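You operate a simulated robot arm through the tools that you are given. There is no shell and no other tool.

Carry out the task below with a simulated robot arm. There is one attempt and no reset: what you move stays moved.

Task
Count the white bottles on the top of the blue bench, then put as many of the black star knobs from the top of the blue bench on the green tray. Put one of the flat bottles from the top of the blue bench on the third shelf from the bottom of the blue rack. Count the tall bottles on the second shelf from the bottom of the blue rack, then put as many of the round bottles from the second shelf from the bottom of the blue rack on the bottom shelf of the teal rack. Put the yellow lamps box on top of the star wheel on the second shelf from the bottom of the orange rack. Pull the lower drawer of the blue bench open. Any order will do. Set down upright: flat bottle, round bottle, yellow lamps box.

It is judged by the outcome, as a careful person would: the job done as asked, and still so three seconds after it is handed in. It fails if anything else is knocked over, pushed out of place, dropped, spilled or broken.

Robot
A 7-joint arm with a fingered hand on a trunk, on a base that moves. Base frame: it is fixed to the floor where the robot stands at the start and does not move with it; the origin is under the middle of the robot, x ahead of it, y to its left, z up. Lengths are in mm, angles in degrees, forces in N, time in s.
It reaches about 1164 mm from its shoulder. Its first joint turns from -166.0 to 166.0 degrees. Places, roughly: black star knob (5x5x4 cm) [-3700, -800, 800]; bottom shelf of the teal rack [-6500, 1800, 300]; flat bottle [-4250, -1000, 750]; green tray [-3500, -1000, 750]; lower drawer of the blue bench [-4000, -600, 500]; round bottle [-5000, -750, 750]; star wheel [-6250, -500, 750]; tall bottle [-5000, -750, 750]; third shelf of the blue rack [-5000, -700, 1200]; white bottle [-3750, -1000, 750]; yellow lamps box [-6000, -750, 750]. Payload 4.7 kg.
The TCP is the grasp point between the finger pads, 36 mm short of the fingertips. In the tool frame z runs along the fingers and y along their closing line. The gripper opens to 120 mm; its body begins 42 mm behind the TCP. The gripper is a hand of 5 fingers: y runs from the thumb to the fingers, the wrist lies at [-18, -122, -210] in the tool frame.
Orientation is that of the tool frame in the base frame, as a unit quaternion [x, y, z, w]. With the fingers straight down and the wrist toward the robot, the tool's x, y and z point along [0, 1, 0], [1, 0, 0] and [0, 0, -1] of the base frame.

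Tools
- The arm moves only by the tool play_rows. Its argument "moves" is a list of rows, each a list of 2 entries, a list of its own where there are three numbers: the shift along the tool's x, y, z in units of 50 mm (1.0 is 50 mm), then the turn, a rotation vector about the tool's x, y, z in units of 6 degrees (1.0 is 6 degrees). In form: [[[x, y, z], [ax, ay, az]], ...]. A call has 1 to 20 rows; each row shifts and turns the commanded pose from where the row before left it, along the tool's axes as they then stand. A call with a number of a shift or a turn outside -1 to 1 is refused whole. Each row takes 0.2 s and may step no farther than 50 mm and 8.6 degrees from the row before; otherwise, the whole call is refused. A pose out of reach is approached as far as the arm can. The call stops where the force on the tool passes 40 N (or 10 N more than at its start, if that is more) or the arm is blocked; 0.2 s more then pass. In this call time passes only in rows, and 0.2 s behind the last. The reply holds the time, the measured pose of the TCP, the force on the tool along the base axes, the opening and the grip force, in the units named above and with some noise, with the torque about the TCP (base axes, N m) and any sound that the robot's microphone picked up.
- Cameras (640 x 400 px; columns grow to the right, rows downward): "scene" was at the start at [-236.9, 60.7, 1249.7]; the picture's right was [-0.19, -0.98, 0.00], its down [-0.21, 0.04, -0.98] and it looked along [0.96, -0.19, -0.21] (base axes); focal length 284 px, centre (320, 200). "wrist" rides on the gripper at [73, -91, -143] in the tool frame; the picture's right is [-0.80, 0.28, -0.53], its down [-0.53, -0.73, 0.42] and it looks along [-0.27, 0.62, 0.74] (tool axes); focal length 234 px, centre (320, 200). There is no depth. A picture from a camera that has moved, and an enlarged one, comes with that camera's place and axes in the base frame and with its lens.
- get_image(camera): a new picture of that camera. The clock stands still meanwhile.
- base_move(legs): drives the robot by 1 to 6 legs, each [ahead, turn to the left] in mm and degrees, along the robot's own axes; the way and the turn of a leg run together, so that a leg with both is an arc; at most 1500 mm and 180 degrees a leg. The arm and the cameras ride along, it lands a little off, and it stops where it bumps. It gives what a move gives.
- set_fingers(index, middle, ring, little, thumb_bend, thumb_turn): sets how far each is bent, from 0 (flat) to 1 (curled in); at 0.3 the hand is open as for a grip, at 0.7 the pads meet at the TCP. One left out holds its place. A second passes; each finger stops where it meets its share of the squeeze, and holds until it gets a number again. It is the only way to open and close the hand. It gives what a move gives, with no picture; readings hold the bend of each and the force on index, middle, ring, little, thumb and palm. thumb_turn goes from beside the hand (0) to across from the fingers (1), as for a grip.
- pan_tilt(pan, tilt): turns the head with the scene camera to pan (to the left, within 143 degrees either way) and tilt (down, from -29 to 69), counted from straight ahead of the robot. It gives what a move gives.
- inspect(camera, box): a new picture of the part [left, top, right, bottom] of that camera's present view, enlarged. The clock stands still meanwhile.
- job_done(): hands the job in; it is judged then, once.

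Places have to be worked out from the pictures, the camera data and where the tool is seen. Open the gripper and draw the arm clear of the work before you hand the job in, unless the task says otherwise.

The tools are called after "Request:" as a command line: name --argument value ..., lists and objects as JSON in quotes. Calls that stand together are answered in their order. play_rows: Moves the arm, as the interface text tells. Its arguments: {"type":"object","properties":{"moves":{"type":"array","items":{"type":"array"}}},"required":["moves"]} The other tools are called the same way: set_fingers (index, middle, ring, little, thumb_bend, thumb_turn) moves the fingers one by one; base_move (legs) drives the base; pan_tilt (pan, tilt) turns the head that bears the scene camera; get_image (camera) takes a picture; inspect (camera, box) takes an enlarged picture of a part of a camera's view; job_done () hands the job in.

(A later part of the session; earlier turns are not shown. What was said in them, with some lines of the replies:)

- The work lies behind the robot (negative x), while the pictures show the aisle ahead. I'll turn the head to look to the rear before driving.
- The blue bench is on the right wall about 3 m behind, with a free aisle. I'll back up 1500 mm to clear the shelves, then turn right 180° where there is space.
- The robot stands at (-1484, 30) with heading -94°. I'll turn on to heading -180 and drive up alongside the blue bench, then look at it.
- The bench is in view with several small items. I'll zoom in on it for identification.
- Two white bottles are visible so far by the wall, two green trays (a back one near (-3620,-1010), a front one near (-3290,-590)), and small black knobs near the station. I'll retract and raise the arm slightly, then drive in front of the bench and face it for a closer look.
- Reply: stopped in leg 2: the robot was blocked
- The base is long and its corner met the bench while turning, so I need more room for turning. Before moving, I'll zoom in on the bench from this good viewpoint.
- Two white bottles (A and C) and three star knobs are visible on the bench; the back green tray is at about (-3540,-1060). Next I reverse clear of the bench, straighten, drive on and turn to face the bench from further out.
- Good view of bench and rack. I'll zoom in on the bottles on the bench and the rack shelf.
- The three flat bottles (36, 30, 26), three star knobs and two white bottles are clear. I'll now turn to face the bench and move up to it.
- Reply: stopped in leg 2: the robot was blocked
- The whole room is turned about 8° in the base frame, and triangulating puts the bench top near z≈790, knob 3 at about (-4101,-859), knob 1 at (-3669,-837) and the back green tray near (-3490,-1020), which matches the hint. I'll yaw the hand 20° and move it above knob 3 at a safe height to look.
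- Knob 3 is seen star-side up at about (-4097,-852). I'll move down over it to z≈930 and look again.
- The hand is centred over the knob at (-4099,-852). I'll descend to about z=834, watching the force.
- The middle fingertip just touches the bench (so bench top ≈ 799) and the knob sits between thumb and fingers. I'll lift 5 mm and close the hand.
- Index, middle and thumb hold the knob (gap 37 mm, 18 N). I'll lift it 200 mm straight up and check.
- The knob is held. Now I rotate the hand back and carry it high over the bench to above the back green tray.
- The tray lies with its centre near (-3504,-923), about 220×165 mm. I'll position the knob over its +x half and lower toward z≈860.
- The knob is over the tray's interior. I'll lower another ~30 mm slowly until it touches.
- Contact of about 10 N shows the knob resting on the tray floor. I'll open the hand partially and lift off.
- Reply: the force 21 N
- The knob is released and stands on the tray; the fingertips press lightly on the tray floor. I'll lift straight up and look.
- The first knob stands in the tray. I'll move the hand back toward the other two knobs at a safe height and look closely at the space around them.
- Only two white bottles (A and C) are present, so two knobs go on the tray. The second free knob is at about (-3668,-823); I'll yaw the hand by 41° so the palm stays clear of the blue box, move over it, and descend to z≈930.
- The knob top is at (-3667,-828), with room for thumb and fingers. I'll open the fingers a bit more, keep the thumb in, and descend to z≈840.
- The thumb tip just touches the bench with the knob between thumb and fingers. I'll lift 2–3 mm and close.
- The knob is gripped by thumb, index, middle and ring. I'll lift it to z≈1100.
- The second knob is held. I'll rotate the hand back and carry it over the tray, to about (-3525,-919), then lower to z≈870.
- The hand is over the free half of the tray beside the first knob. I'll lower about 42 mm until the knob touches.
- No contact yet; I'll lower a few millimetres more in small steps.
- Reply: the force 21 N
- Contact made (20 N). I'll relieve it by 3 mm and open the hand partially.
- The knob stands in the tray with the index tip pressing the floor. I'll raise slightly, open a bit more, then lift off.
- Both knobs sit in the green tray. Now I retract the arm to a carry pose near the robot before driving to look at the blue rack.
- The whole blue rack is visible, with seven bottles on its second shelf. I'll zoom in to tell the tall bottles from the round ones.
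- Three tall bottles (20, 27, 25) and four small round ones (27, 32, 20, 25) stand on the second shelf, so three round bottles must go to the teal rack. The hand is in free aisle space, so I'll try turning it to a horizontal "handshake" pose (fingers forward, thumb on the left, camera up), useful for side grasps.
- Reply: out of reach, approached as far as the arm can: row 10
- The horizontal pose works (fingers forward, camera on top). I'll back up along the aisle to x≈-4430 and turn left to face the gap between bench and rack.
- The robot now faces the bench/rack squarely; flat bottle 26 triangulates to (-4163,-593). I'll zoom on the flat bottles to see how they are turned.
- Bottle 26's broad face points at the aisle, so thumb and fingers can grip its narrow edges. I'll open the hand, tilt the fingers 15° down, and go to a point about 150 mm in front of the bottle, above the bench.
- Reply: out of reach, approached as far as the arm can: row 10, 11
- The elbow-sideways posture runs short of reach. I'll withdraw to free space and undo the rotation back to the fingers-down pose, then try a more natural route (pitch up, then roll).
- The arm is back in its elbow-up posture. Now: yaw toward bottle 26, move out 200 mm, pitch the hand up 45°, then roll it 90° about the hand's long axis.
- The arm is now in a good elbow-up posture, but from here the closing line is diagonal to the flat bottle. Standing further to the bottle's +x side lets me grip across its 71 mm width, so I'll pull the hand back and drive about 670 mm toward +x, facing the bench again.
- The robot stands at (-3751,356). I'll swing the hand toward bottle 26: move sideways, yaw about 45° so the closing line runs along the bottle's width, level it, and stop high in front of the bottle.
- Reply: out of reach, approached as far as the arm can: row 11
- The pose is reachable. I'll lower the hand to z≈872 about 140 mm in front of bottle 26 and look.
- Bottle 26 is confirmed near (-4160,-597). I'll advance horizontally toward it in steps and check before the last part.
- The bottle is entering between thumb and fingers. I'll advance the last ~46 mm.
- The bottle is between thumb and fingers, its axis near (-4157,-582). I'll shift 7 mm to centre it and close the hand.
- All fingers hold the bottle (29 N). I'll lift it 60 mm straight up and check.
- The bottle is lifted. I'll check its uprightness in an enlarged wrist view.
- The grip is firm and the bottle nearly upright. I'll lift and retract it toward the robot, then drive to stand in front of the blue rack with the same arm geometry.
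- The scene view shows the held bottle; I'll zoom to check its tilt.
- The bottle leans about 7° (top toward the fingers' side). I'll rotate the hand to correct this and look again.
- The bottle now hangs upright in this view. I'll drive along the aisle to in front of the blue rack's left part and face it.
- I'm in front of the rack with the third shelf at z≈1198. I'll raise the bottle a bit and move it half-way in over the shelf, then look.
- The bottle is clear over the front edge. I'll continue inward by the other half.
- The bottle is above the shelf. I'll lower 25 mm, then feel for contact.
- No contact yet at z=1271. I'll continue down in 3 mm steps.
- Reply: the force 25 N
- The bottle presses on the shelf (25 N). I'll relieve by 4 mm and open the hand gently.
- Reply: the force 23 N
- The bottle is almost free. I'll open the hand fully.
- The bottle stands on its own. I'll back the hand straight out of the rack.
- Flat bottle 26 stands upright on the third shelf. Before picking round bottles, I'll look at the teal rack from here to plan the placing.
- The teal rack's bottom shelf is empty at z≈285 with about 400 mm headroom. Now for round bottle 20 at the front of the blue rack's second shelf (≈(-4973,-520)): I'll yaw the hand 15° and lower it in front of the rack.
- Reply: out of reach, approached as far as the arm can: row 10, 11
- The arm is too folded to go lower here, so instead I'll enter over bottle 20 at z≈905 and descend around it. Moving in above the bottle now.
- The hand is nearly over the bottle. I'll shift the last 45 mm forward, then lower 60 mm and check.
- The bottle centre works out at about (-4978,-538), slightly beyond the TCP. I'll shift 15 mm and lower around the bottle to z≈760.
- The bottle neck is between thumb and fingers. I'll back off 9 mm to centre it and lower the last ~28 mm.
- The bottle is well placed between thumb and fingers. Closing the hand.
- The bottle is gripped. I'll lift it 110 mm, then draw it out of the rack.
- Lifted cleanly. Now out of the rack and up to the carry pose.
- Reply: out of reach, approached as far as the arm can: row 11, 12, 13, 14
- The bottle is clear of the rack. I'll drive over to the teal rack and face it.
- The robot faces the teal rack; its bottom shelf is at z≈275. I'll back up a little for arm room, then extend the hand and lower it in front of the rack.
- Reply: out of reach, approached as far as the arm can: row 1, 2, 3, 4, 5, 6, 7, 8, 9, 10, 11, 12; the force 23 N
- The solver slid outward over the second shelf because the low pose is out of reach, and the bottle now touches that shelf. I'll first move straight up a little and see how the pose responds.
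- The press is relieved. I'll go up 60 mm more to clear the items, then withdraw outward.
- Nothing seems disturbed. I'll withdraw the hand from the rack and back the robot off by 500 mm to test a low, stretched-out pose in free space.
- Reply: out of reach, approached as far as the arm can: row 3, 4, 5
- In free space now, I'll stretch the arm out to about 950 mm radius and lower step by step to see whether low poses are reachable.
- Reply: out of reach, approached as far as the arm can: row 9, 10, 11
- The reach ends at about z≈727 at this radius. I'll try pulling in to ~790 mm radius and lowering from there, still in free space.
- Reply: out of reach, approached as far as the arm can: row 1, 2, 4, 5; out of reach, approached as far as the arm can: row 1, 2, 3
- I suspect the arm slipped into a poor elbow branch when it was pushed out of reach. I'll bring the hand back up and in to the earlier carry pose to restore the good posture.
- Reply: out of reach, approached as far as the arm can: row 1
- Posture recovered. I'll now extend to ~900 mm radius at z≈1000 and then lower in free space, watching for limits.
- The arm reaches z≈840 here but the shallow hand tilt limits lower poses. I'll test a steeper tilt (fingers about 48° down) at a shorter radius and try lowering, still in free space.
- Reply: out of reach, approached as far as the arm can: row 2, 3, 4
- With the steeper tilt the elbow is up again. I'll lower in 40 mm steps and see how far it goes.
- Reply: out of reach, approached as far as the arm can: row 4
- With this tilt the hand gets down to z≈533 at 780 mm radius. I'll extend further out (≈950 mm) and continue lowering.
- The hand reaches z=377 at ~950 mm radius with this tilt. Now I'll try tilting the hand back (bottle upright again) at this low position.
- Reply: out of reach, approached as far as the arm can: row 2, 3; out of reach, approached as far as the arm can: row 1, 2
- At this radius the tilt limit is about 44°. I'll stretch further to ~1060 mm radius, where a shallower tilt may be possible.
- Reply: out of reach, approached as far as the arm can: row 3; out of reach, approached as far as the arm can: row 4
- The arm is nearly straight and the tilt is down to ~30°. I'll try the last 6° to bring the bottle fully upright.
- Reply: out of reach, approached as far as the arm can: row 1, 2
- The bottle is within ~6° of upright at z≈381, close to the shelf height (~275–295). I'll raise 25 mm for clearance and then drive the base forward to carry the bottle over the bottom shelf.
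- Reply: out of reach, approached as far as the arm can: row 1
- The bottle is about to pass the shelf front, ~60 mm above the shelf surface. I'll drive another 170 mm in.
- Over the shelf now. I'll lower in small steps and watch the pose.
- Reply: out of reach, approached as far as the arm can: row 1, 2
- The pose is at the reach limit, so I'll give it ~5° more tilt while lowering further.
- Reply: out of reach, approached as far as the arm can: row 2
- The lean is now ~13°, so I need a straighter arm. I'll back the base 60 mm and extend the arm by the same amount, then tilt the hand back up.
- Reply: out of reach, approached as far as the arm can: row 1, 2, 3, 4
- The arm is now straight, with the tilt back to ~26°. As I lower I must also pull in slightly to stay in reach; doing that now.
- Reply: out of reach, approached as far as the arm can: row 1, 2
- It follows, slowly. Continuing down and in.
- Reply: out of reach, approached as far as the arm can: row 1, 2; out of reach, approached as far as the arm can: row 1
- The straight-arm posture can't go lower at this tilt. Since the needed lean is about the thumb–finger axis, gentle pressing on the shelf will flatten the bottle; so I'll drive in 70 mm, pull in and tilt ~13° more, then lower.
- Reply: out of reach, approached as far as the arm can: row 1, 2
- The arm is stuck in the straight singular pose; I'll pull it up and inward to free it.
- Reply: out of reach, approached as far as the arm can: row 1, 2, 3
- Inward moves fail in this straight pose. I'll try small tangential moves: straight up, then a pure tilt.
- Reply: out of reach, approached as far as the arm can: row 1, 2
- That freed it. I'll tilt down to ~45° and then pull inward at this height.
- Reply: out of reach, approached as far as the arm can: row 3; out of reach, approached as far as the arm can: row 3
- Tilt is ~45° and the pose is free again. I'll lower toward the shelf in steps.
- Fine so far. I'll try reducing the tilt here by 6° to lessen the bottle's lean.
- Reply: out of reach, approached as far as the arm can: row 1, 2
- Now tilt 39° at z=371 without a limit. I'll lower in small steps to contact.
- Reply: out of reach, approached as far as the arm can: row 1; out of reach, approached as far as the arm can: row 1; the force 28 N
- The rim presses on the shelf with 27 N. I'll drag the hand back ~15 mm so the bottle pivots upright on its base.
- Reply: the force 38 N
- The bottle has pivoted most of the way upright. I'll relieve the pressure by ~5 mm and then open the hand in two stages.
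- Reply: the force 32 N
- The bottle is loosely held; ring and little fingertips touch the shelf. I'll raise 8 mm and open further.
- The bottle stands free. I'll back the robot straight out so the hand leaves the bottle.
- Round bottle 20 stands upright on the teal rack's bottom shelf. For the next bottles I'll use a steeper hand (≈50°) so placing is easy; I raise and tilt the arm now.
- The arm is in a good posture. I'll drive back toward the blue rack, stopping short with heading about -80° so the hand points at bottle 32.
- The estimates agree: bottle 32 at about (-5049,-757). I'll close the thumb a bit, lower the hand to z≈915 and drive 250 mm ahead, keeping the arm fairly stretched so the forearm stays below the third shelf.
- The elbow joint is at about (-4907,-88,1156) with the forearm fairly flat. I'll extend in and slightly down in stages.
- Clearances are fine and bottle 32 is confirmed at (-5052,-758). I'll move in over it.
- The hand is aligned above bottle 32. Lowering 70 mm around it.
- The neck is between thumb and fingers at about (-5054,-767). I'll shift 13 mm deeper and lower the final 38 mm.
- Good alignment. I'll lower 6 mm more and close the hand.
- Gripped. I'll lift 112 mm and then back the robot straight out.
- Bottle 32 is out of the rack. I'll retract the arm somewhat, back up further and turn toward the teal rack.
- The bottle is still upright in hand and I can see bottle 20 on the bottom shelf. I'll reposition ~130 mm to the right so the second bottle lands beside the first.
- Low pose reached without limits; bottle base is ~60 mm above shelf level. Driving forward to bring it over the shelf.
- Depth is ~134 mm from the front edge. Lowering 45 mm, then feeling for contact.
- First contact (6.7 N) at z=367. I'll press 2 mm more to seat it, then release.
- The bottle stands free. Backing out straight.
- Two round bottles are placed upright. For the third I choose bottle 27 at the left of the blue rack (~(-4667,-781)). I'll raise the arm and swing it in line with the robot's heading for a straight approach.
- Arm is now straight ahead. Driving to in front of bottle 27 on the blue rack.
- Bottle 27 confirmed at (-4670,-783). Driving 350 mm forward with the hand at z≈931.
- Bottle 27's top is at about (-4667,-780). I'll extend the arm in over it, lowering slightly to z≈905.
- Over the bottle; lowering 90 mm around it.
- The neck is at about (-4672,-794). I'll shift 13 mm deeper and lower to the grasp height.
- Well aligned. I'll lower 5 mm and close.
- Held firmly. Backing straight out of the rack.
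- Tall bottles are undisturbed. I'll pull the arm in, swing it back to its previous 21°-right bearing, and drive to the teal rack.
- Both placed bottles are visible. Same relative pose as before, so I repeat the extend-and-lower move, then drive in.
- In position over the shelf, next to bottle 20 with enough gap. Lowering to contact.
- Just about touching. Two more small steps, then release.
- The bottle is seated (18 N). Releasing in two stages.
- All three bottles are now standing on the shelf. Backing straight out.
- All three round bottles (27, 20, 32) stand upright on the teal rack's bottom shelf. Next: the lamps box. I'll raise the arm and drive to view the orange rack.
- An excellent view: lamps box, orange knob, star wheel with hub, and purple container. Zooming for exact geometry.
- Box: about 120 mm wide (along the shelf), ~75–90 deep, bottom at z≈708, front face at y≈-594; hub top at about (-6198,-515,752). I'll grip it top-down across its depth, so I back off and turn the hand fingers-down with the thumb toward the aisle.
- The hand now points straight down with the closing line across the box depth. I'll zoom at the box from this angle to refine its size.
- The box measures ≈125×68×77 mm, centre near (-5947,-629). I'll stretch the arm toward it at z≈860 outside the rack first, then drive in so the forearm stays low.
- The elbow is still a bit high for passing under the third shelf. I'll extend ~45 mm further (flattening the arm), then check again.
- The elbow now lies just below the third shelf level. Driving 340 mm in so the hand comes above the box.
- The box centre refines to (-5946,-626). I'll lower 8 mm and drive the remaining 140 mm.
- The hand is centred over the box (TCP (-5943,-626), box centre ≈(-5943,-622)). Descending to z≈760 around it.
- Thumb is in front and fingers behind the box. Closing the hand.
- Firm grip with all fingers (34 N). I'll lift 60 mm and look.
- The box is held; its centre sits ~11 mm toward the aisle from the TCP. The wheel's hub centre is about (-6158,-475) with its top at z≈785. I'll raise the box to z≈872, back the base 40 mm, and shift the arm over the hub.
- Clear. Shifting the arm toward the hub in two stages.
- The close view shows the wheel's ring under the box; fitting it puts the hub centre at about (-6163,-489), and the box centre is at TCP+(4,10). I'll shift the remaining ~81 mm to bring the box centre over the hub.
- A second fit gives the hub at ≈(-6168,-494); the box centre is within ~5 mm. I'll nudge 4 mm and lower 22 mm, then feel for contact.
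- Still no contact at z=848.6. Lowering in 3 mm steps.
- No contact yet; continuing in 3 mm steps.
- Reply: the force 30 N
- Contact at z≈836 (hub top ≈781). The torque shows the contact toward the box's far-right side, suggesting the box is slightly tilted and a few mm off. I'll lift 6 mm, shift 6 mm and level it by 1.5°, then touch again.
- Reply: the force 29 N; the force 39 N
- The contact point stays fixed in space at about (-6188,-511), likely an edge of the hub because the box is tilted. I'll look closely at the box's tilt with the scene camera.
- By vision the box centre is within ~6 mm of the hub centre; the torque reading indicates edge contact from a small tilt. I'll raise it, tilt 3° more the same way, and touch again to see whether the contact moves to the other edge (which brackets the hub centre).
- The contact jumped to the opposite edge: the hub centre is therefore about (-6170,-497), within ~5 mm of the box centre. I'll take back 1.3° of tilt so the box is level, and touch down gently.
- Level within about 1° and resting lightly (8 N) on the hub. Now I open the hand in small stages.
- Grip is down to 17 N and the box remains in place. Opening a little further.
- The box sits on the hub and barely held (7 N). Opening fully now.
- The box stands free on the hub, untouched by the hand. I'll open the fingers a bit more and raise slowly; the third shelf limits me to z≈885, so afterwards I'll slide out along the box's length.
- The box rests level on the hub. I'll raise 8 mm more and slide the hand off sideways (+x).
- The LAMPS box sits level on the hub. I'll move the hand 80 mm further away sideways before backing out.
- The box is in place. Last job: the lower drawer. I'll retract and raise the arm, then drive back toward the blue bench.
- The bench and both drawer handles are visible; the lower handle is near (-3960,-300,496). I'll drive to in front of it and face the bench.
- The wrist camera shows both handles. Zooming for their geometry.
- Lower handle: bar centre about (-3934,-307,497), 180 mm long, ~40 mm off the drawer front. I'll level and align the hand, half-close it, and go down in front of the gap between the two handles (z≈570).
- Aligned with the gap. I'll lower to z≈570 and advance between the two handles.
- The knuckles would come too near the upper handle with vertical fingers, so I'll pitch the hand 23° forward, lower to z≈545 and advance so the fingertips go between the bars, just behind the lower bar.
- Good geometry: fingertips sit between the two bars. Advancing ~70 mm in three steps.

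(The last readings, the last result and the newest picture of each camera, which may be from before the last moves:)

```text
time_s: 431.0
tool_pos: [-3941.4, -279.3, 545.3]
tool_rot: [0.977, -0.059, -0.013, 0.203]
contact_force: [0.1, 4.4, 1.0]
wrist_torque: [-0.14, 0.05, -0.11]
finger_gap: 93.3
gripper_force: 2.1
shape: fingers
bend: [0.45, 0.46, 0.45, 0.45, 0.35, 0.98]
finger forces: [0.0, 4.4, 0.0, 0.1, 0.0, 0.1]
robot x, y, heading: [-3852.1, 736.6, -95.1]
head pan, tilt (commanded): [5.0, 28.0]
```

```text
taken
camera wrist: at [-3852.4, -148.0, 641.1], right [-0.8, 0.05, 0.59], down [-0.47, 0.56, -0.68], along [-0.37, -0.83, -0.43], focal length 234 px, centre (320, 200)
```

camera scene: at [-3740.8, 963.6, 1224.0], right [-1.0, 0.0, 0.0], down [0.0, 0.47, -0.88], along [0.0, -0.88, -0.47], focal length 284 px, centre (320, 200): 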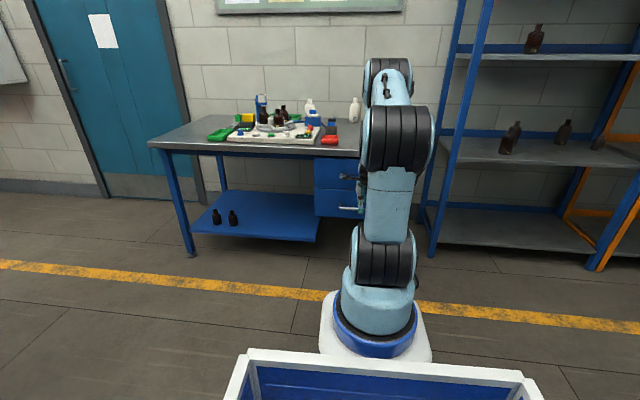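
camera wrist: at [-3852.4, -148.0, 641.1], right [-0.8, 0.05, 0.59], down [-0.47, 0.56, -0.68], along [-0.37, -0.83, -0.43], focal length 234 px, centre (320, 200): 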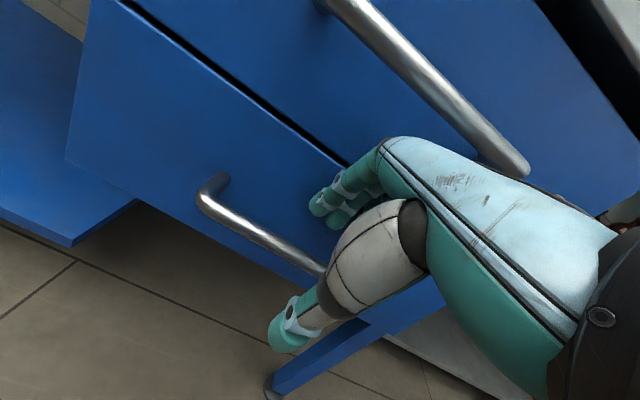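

The middle fingertip touches the drawer front, so the fingers are fully in the gap. I'll back off 4 mm and lower ~46 mm behind the bar.

Request:
play_rows --moves '[[[0, -0.073, -0.032], [0, 0, 0]], [[0, -0.185, 0.42], [0, 0, 0]], [[0, -0.185, 0.42], [0, 0, 0]]]'

Request:
get_image --camera "wrist"

```text
time_s: 431.8
tool_pos: [-3941.0, -276.0, 502.2]
tool_rot: [0.977, -0.057, -0.014, 0.203]
contact_force: [-0.3, -0.3, 1.1]
wrist_torque: [0.02, 0.01, 0.0]
finger_gap: 93.4
gripper_force: 0.0
shape: fingers
bend: [0.45, 0.45, 0.45, 0.45, 0.35, 0.98]
finger forces: [0.0, 0.0, 0.0, 0.0, 0.0, 0.1]
robot x, y, heading: [-3850.9, 732.7, -95.0]
head pan, tilt (commanded): [5.0, 28.0]
```

```text
taken
camera wrist: at [-3851.6, -145.3, 595.8], right [-0.8, 0.05, 0.6], down [-0.47, 0.56, -0.68], along [-0.37, -0.83, -0.43], focal length 234 px, centre (320, 200)
```

wrist: 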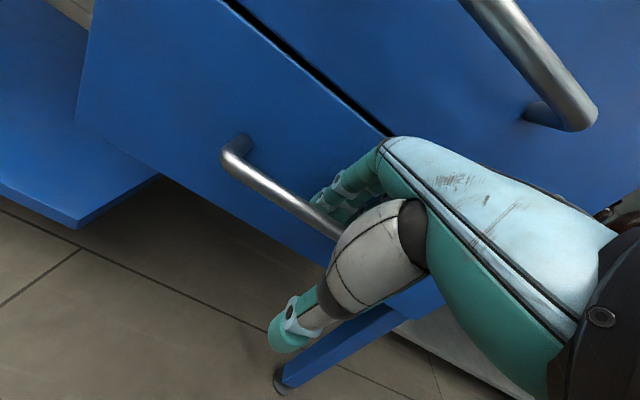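

The bar is now in front of the fingers. Closing the hand around it.

Request:
set_fingers --index 0.75 --middle 0.75 --ring 0.75 --little 0.75 --thumb_bend 0.65

Request:
get_image --camera "wrist"

```text
time_s: 432.8
tool_pos: [-3940.5, -276.0, 499.6]
tool_rot: [0.977, -0.058, -0.013, 0.203]
contact_force: [-5.2, 1.8, -3.5]
wrist_torque: [-0.53, 0.09, 0.31]
finger_gap: 2.4
gripper_force: 18.0
shape: fingers
bend: [0.75, 0.74, 0.74, 0.73, 0.65, 0.98]
finger forces: [0.9, 22.6, 3.1, 9.4, 0.0, 0.0]
robot x, y, heading: [-3850.5, 734.3, -94.9]
head pan, tilt (commanded): [5.0, 28.0]
```

```text
taken
camera wrist: at [-3852.0, -144.6, 595.0], right [-0.8, 0.05, 0.59], down [-0.47, 0.56, -0.68], along [-0.37, -0.82, -0.43], focal length 234 px, centre (320, 200)
```

wrist: 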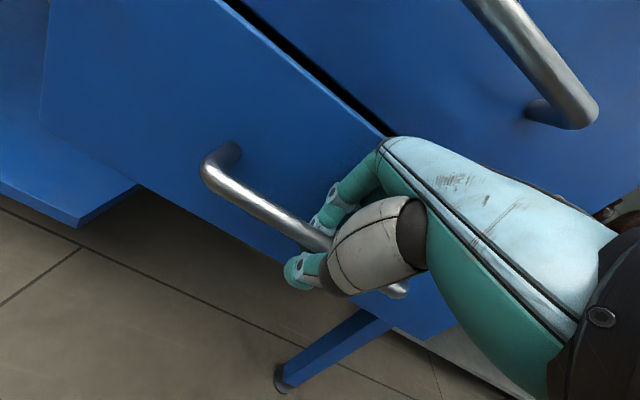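

The fingers have hooked the bar and already drawn the lower drawer out slightly. Now I pull by backing the base.

Request:
base_move --legs '[[-150, 0]]'

Request:
get_image --camera "wrist"

Request:
get_image --camera "scene"

```text
time_s: 434.1
tool_pos: [-3927.6, -124.6, 499.8]
tool_rot: [0.978, -0.057, -0.013, 0.202]
contact_force: [17.7, -1.9, -6.5]
wrist_torque: [-0.5, 0.0, 0.62]
finger_gap: 2.4
gripper_force: 18.8
shape: fingers
bend: [0.75, 0.74, 0.74, 0.74, 0.65, 0.98]
finger forces: [0.9, 21.4, 4.7, 10.5, 0.0, 0.0]
robot x, y, heading: [-3836.8, 884.6, -95.1]
head pan, tilt (commanded): [5.0, 28.0]
```

```text
taken
camera wrist: at [-3838.5, 6.5, 595.0], right [-0.8, 0.05, 0.6], down [-0.47, 0.56, -0.68], along [-0.37, -0.83, -0.43], focal length 234 px, centre (320, 200)
```

wrist: 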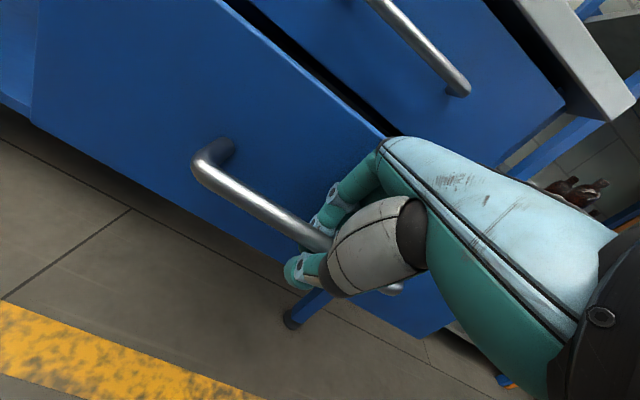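

```text
taken
camera scene: at [-3727.5, 1114.5, 1224.1], right [-1.0, 0.0, 0.0], down [0.0, 0.47, -0.88], along [0.0, -0.88, -0.47], focal length 284 px, centre (320, 200)
```

scene: 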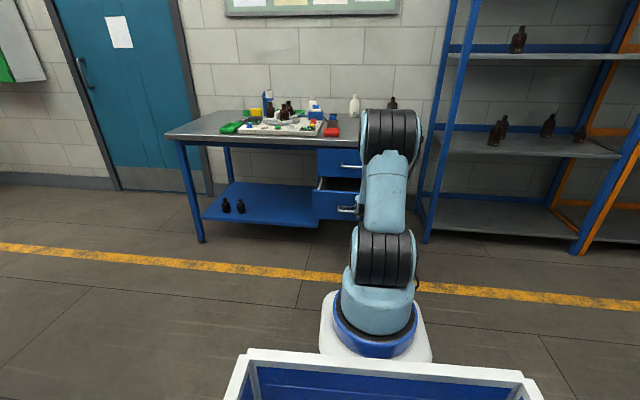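

The lower drawer is sliding out. I'll relieve the sideways force a little and pull another 130 mm.

Request:
play_rows --moves '[[[0.12, 0, 0], [0, 0, 0]]]'

Request:
base_move --legs '[[-130, 0]]'

Request:
get_image --camera "scene"

Request:
inspect --camera "scene" --box '[280, 120, 440, 250]'

```text
time_s: 434.5
tool_pos: [-3923.5, -122.6, 499.4]
tool_rot: [0.978, -0.059, -0.013, 0.202]
contact_force: [-12.7, 0.9, -5.4]
wrist_torque: [-0.5, -0.02, 0.12]
finger_gap: 2.3
gripper_force: 15.8
shape: fingers
bend: [0.75, 0.74, 0.74, 0.74, 0.65, 0.98]
finger forces: [0.8, 18.5, 3.1, 10.2, 0.0, 0.0]
robot x, y, heading: [-3835.0, 889.3, -95.0]
head pan, tilt (commanded): [5.0, 28.0]
```

```text
time_s: 435.8
tool_pos: [-3913.5, 8.1, 500.0]
tool_rot: [0.977, -0.059, -0.014, 0.202]
contact_force: [21.6, -2.7, -7.7]
wrist_torque: [-0.51, 0.05, 0.66]
finger_gap: 2.6
gripper_force: 22.0
shape: fingers
bend: [0.75, 0.74, 0.74, 0.74, 0.65, 0.98]
finger forces: [0.7, 21.6, 7.4, 14.3, 0.0, 0.0]
robot x, y, heading: [-3824.7, 1013.7, -95.0]
head pan, tilt (commanded): [5.0, 28.0]
```

```text
taken
camera scene: at [-3715.3, 1245.5, 1224.1], right [-1.0, 0.0, 0.0], down [0.0, 0.47, -0.88], along [0.0, -0.88, -0.47], focal length 284 px, centre (320, 200)
```

scene: 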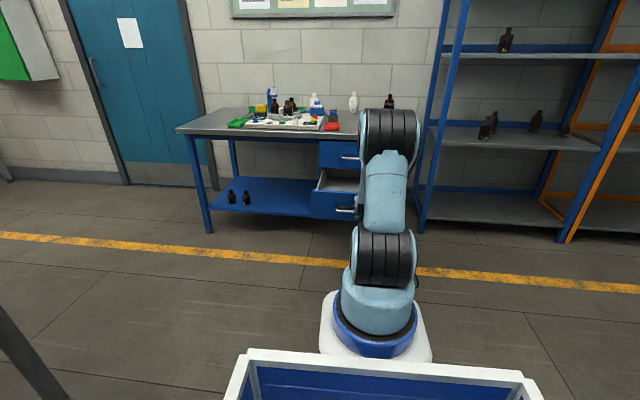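

```text
3.08 times, centred on (360, 185) of scene
camera zoom: at [-3715.3, 1245.5, 1224.1], right [-1.0, 0.0, 0.0], down [0.0, 0.47, -0.88], along [0.0, -0.88, -0.47], focal length 875 px, centre (197, 246)
```

zoom: 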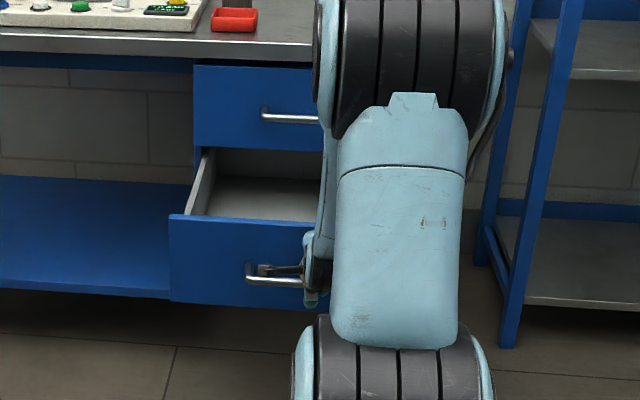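

The lower drawer is about 300 mm open, the upper one still closed. I'll relieve the side force and pull another 60 mm.

Request:
play_rows --moves '[[[0.1, 0, 0], [0, 0, 0]]]'

Request:
base_move --legs '[[-60, 0]]'

Request:
inspect --camera "scene" --box '[280, 120, 440, 250]'

```text
time_s: 436.2
tool_pos: [-3912.1, 7.8, 499.6]
tool_rot: [0.977, -0.061, -0.013, 0.203]
contact_force: [-10.5, 2.0, -3.2]
wrist_torque: [-0.57, -0.08, 0.11]
finger_gap: 2.4
gripper_force: 18.8
shape: fingers
bend: [0.75, 0.74, 0.74, 0.74, 0.65, 0.98]
finger forces: [0.0, 21.0, 4.1, 12.2, 0.1, 0.0]
robot x, y, heading: [-3826.1, 1013.4, -95.1]
head pan, tilt (commanded): [5.0, 28.0]
```

```text
time_s: 437.2
tool_pos: [-3902.7, 67.0, 499.7]
tool_rot: [0.978, -0.059, -0.013, 0.202]
contact_force: [2.5, -1.0, -4.1]
wrist_torque: [-0.53, 0.02, 0.42]
finger_gap: 2.5
gripper_force: 17.4
shape: fingers
bend: [0.75, 0.74, 0.74, 0.74, 0.65, 0.98]
finger forces: [1.1, 19.6, 3.8, 10.3, 0.0, 0.1]
robot x, y, heading: [-3819.9, 1075.3, -95.3]
head pan, tilt (commanded): [5.0, 28.0]
```

```text
3.08 times, centred on (360, 185) of scene
camera zoom: at [-3710.2, 1305.0, 1224.1], right [-1.0, 0.0, 0.0], down [0.0, 0.47, -0.88], along [0.0, -0.88, -0.47], focal length 875 px, centre (197, 246)
```

zoom: 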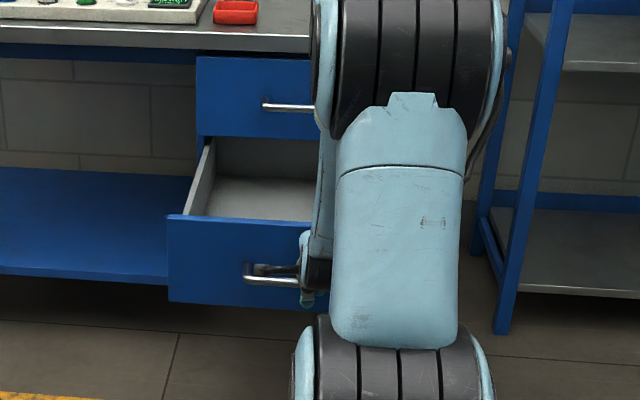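

The lower drawer is now ~360 mm open. I'll open the fingers moderately and lift the hand clear of the handle.

Request:
set_fingers --index 0.5 --middle 0.5 --ring 0.5 --little 0.5 --thumb_bend 0.35

Request:
get_image --camera "wrist"

```text
time_s: 438.2
tool_pos: [-3902.4, 66.0, 500.3]
tool_rot: [0.977, -0.059, -0.014, 0.203]
contact_force: [0.9, -1.0, 1.0]
wrist_torque: [-0.02, -0.02, 0.0]
finger_gap: 86.5
gripper_force: 0.9
shape: fingers
bend: [0.49, 0.5, 0.5, 0.5, 0.35, 0.98]
finger forces: [1.0, 0.1, 0.0, 0.0, 0.1, 0.0]
robot x, y, heading: [-3819.7, 1077.7, -95.2]
head pan, tilt (commanded): [5.0, 28.0]
```

```text
taken
camera wrist: at [-3813.2, 196.4, 595.2], right [-0.8, 0.05, 0.6], down [-0.47, 0.56, -0.68], along [-0.37, -0.82, -0.43], focal length 234 px, centre (320, 200)
```

wrist: 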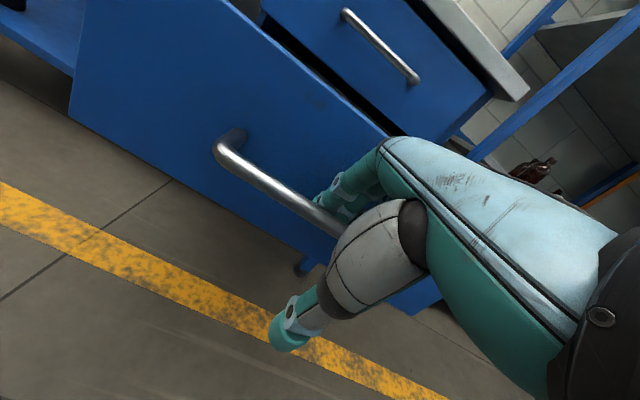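

Free of load. Raising the hand straight up out of the handle.

Request:
play_rows --moves '[[[0, 0.16, -0.366], [0, 0, 0]], [[0, 0.24, -0.55], [0, 0, 0]], [[0, 0.24, -0.55], [0, 0, 0]]]'

Request:
get_image --camera "wrist"

```text
time_s: 439.0
tool_pos: [-3901.2, 65.9, 578.2]
tool_rot: [0.978, -0.059, -0.013, 0.202]
contact_force: [-0.7, 0.0, -0.5]
wrist_torque: [-0.06, 0.0, 0.0]
finger_gap: 85.2
gripper_force: 0.1
shape: fingers
bend: [0.5, 0.5, 0.5, 0.5, 0.35, 0.98]
finger forces: [0.1, 0.1, 0.0, 0.0, 0.0, 0.1]
robot x, y, heading: [-3817.6, 1074.7, -95.0]
head pan, tilt (commanded): [5.0, 28.0]
```

```text
taken
camera wrist: at [-3812.2, 196.1, 674.0], right [-0.8, 0.05, 0.6], down [-0.47, 0.57, -0.68], along [-0.37, -0.82, -0.43], focal length 234 px, centre (320, 200)
```

wrist: 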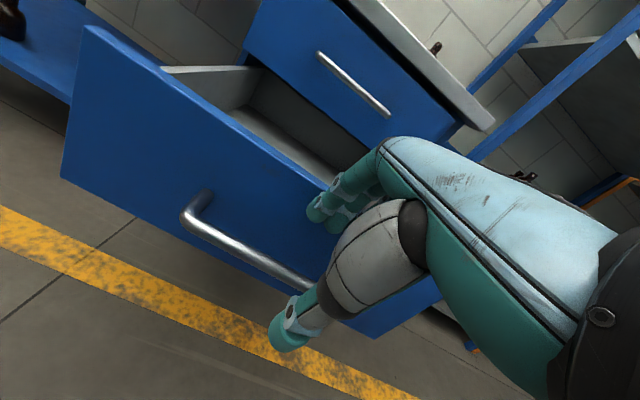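

The hand is clear of the bar. I'll back the robot away, then raise the arm.

Request:
base_move --legs '[[-250, 0]]'

Request:
play_rows --moves '[[[0, 0.36, -0.82], [0, 0, 0]], [[0, 0.36, -0.82], [0, 0, 0]], [[0, 0.36, -0.82], [0, 0, 0]], [[0, 0.36, -0.82], [0, 0, 0]], [[0, 0.36, -0.82], [0, 0, 0]], [[0, 0.36, -0.82], [0, 0, 0]], [[0, 0.36, -0.82], [0, 0, 0]]]'

Request:
pan_tilt --pan 10 --tilt 22

Request:
get_image --camera "scene"

Request:
get_image --camera "wrist"

```text
time_s: 440.8
tool_pos: [-3877.6, 318.7, 579.9]
tool_rot: [0.978, -0.058, -0.014, 0.202]
contact_force: [-0.4, 0.1, 0.8]
wrist_torque: [0.0, 0.0, 0.01]
finger_gap: 85.4
gripper_force: 0.1
shape: fingers
bend: [0.5, 0.5, 0.5, 0.5, 0.35, 0.98]
finger forces: [0.0, 0.0, 0.1, 0.0, 0.0, 0.0]
robot x, y, heading: [-3797.8, 1330.3, -95.4]
head pan, tilt (commanded): [5.0, 28.0]
```

```text
time_s: 442.4
tool_pos: [-3877.3, 319.4, 891.5]
tool_rot: [0.978, -0.058, -0.015, 0.199]
contact_force: [-0.6, -0.5, -1.5]
wrist_torque: [-0.04, -0.03, -0.01]
finger_gap: 85.1
gripper_force: 0.1
shape: fingers
bend: [0.5, 0.5, 0.5, 0.5, 0.35, 0.98]
finger forces: [0.0, 0.1, 0.1, 0.1, 0.1, 0.0]
robot x, y, heading: [-3799.7, 1330.7, -95.1]
head pan, tilt (commanded): [5.0, 28.0]
```

```text
time_s: 443.1
tool_pos: [-3877.2, 320.3, 892.7]
tool_rot: [0.977, -0.058, -0.014, 0.203]
contact_force: [-0.4, -0.4, 0.2]
wrist_torque: [-0.05, -0.03, -0.01]
finger_gap: 85.3
gripper_force: 0.2
shape: fingers
bend: [0.5, 0.5, 0.5, 0.5, 0.35, 0.98]
finger forces: [0.0, 0.0, 0.1, 0.0, 0.0, 0.1]
robot x, y, heading: [-3798.5, 1332.2, -95.0]
head pan, tilt (commanded): [10.0, 22.0]
```

```text
taken
camera scene: at [-3679.8, 1558.0, 1233.7], right [-1.0, -0.09, 0.0], down [-0.03, 0.37, -0.93], along [0.08, -0.92, -0.38], focal length 284 px, centre (320, 200)
```

scene: 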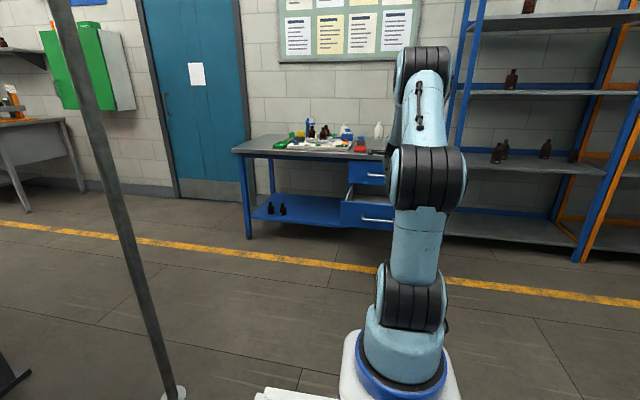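

```text
taken
camera wrist: at [-3787.7, 450.6, 987.8], right [-0.8, 0.05, 0.6], down [-0.47, 0.56, -0.68], along [-0.37, -0.82, -0.43], focal length 234 px, centre (320, 200)
```

wrist: 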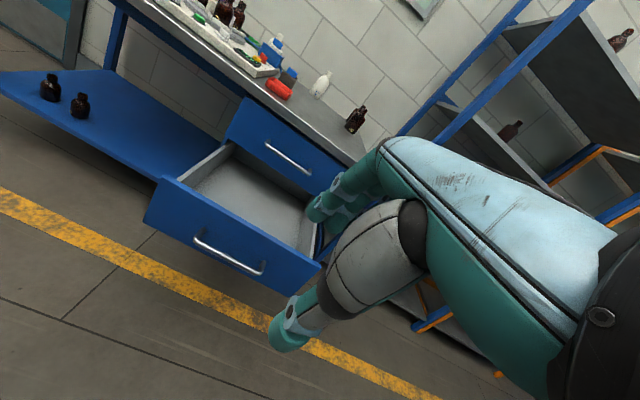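

The lower drawer is open and the upper closed. I'll verify the other results from here with zooms.

Request:
inspect --camera "scene" --box '[230, 100, 410, 240]'

Request:
inspect --camera "scene" --box '[450, 40, 640, 200]'

Request:
pan_tilt --pan -50 --tilt 12

Request:
get_image --camera "scene"

```text
2.86 times, centred on (320, 170) of scene
camera zoom: at [-3679.8, 1558.0, 1233.7], right [-1.0, -0.09, 0.0], down [-0.03, 0.37, -0.93], along [0.08, -0.92, -0.38], focal length 812 px, centre (320, 286)
```

zoom: 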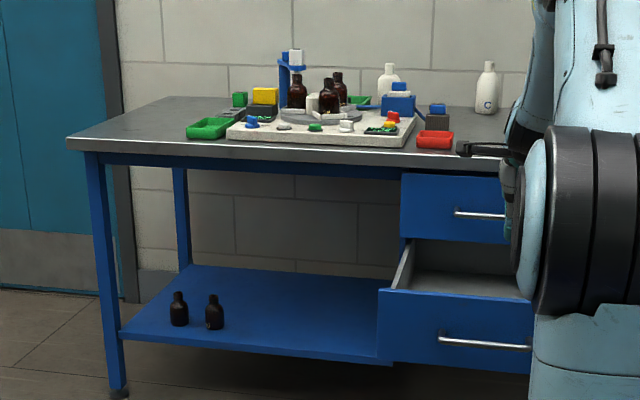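

```text
2.50 times, centred on (545, 120) of scene
camera zoom: at [-3679.8, 1558.0, 1233.7], right [-1.0, -0.09, 0.0], down [-0.03, 0.37, -0.93], along [0.08, -0.92, -0.38], focal length 711 px, centre (-242, 400)
```

zoom: 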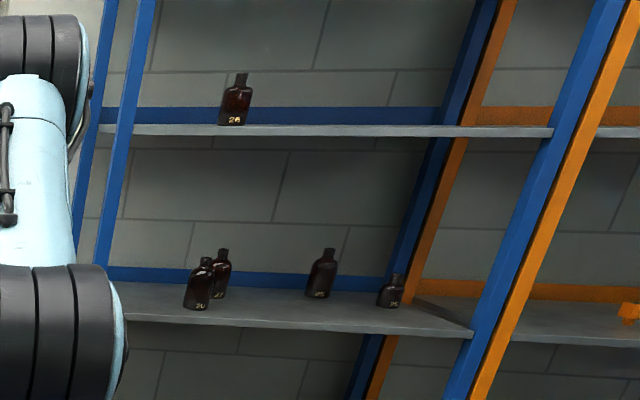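

```text
time_s: 444.4
tool_pos: [-3877.2, 319.4, 892.1]
tool_rot: [0.978, -0.058, -0.013, 0.202]
contact_force: [-0.6, 0.3, 0.4]
wrist_torque: [0.04, 0.02, 0.0]
finger_gap: 85.5
gripper_force: 0.0
shape: fingers
bend: [0.5, 0.5, 0.5, 0.5, 0.35, 0.98]
finger forces: [0.0, 0.0, 0.1, 0.1, 0.0, 0.0]
robot x, y, heading: [-3798.0, 1328.9, -94.6]
head pan, tilt (commanded): [-50.0, 12.0]
```

```text
taken
camera scene: at [-3764.1, 1597.0, 1250.0], right [-0.57, 0.82, 0.0], down [0.17, 0.12, -0.98], along [-0.8, -0.56, -0.21], focal length 284 px, centre (320, 200)
```

scene: 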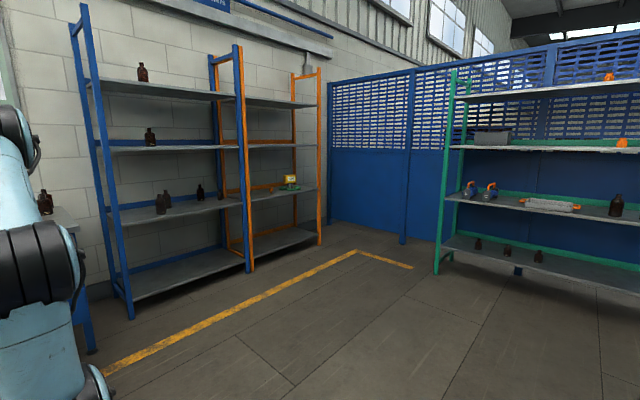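

Everything looks right; zooming on the lamps box and the teal rack for a final check.

Request:
inspect --camera "scene" --box '[240, 150, 340, 230]'

Request:
inspect --camera "scene" --box '[440, 160, 640, 280]'

Request:
inspect --camera "wrist" --box '[140, 0, 440, 190]'

```text
5.00 times, centred on (290, 190) of scene
camera zoom: at [-3764.1, 1597.0, 1250.0], right [-0.57, 0.82, 0.0], down [0.17, 0.12, -0.98], along [-0.8, -0.56, -0.21], focal length 1422 px, centre (470, 250)
```

zoom: 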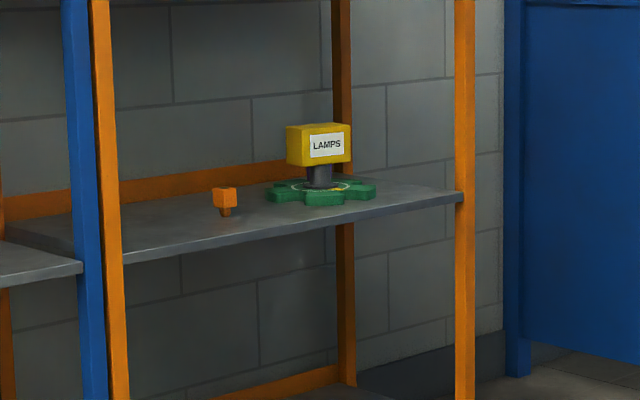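

```text
3.20 times, centred on (540, 220) of scene
camera zoom: at [-3764.1, 1597.0, 1250.0], right [-0.57, 0.82, 0.0], down [0.17, 0.12, -0.98], along [-0.8, -0.56, -0.21], focal length 910 px, centre (-384, 136)
```

zoom: 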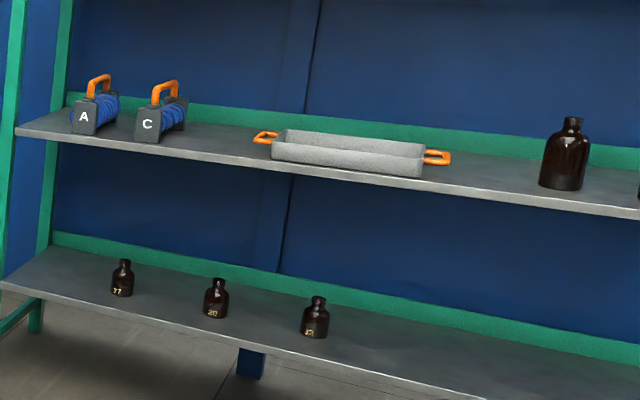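

```text
2.11 times, centred on (290, 95) of wrist
camera zoom: at [-3787.7, 450.6, 987.8], right [-0.8, 0.05, 0.6], down [-0.47, 0.56, -0.68], along [-0.37, -0.82, -0.43], focal length 493 px, centre (383, 421)
```

zoom: 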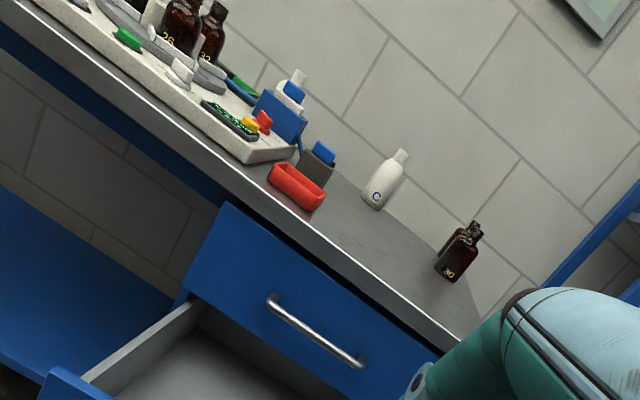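

All results check out: two knobs on the green tray, flat bottle 26 on the third shelf, three round bottles upright on the teal bottom shelf, lamps box on the star wheel, lower drawer open. I'll open the hand fully before handing in.

Request:
set_fingers --index 0.3 --middle 0.3 --ring 0.3 --little 0.3 --thumb_bend 0.3

```text
time_s: 445.4
tool_pos: [-3876.6, 319.9, 892.0]
tool_rot: [0.977, -0.058, -0.013, 0.202]
contact_force: [-0.9, -0.9, 0.3]
wrist_torque: [0.04, 0.03, 0.01]
finger_gap: 121.6
gripper_force: 0.2
shape: fingers
bend: [0.3, 0.3, 0.3, 0.3, 0.3, 0.98]
finger forces: [0.0, 0.0, 0.0, 0.0, 0.0, 0.0]
robot x, y, heading: [-3799.5, 1331.1, -95.1]
head pan, tilt (commanded): [-50.0, 12.0]
```

The gripper is open and the arm is clear of everything. Handing the job in.

Request:
job_done

```text
The job is handed in.
```

I finished all five tasks and handed the job in; I don't have the verdict. The last camera check showed nothing knocked over, and everything I placed was upright.

- **Star knobs:** I counted 2 white bottles on the blue bench and put 2 black star knobs on the green tray. There are two green trays on the bench. I used the back one because it matches the position you gave. I last saw the knobs there right after placing them; the final check didn't cover inside the tray.
- **Flat bottle:** Bottle 26 stands on the third shelf of the blue rack.
- **Round bottles:** I counted 3 tall bottles on the second shelf of the blue rack. Round bottles 20, 32 and 27 now stand on the bottom shelf of the teal rack.
- **Lamps box:** It rests level on the star wheel's hub. The hub top is only about 45 mm across, so the box is balanced on it. It was still level in the final check, about 45 seconds after I let go.
- **Drawer:** The lower drawer is about 360 mm open and the upper one is still closed.

Two unplanned contacts happened along the way. The robot's base touched the front of the bench while positioning. Bottle 20, held in the hand, pressed briefly on the teal rack's second shelf. The items on that shelf stayed standing and I saw no sign they had moved.
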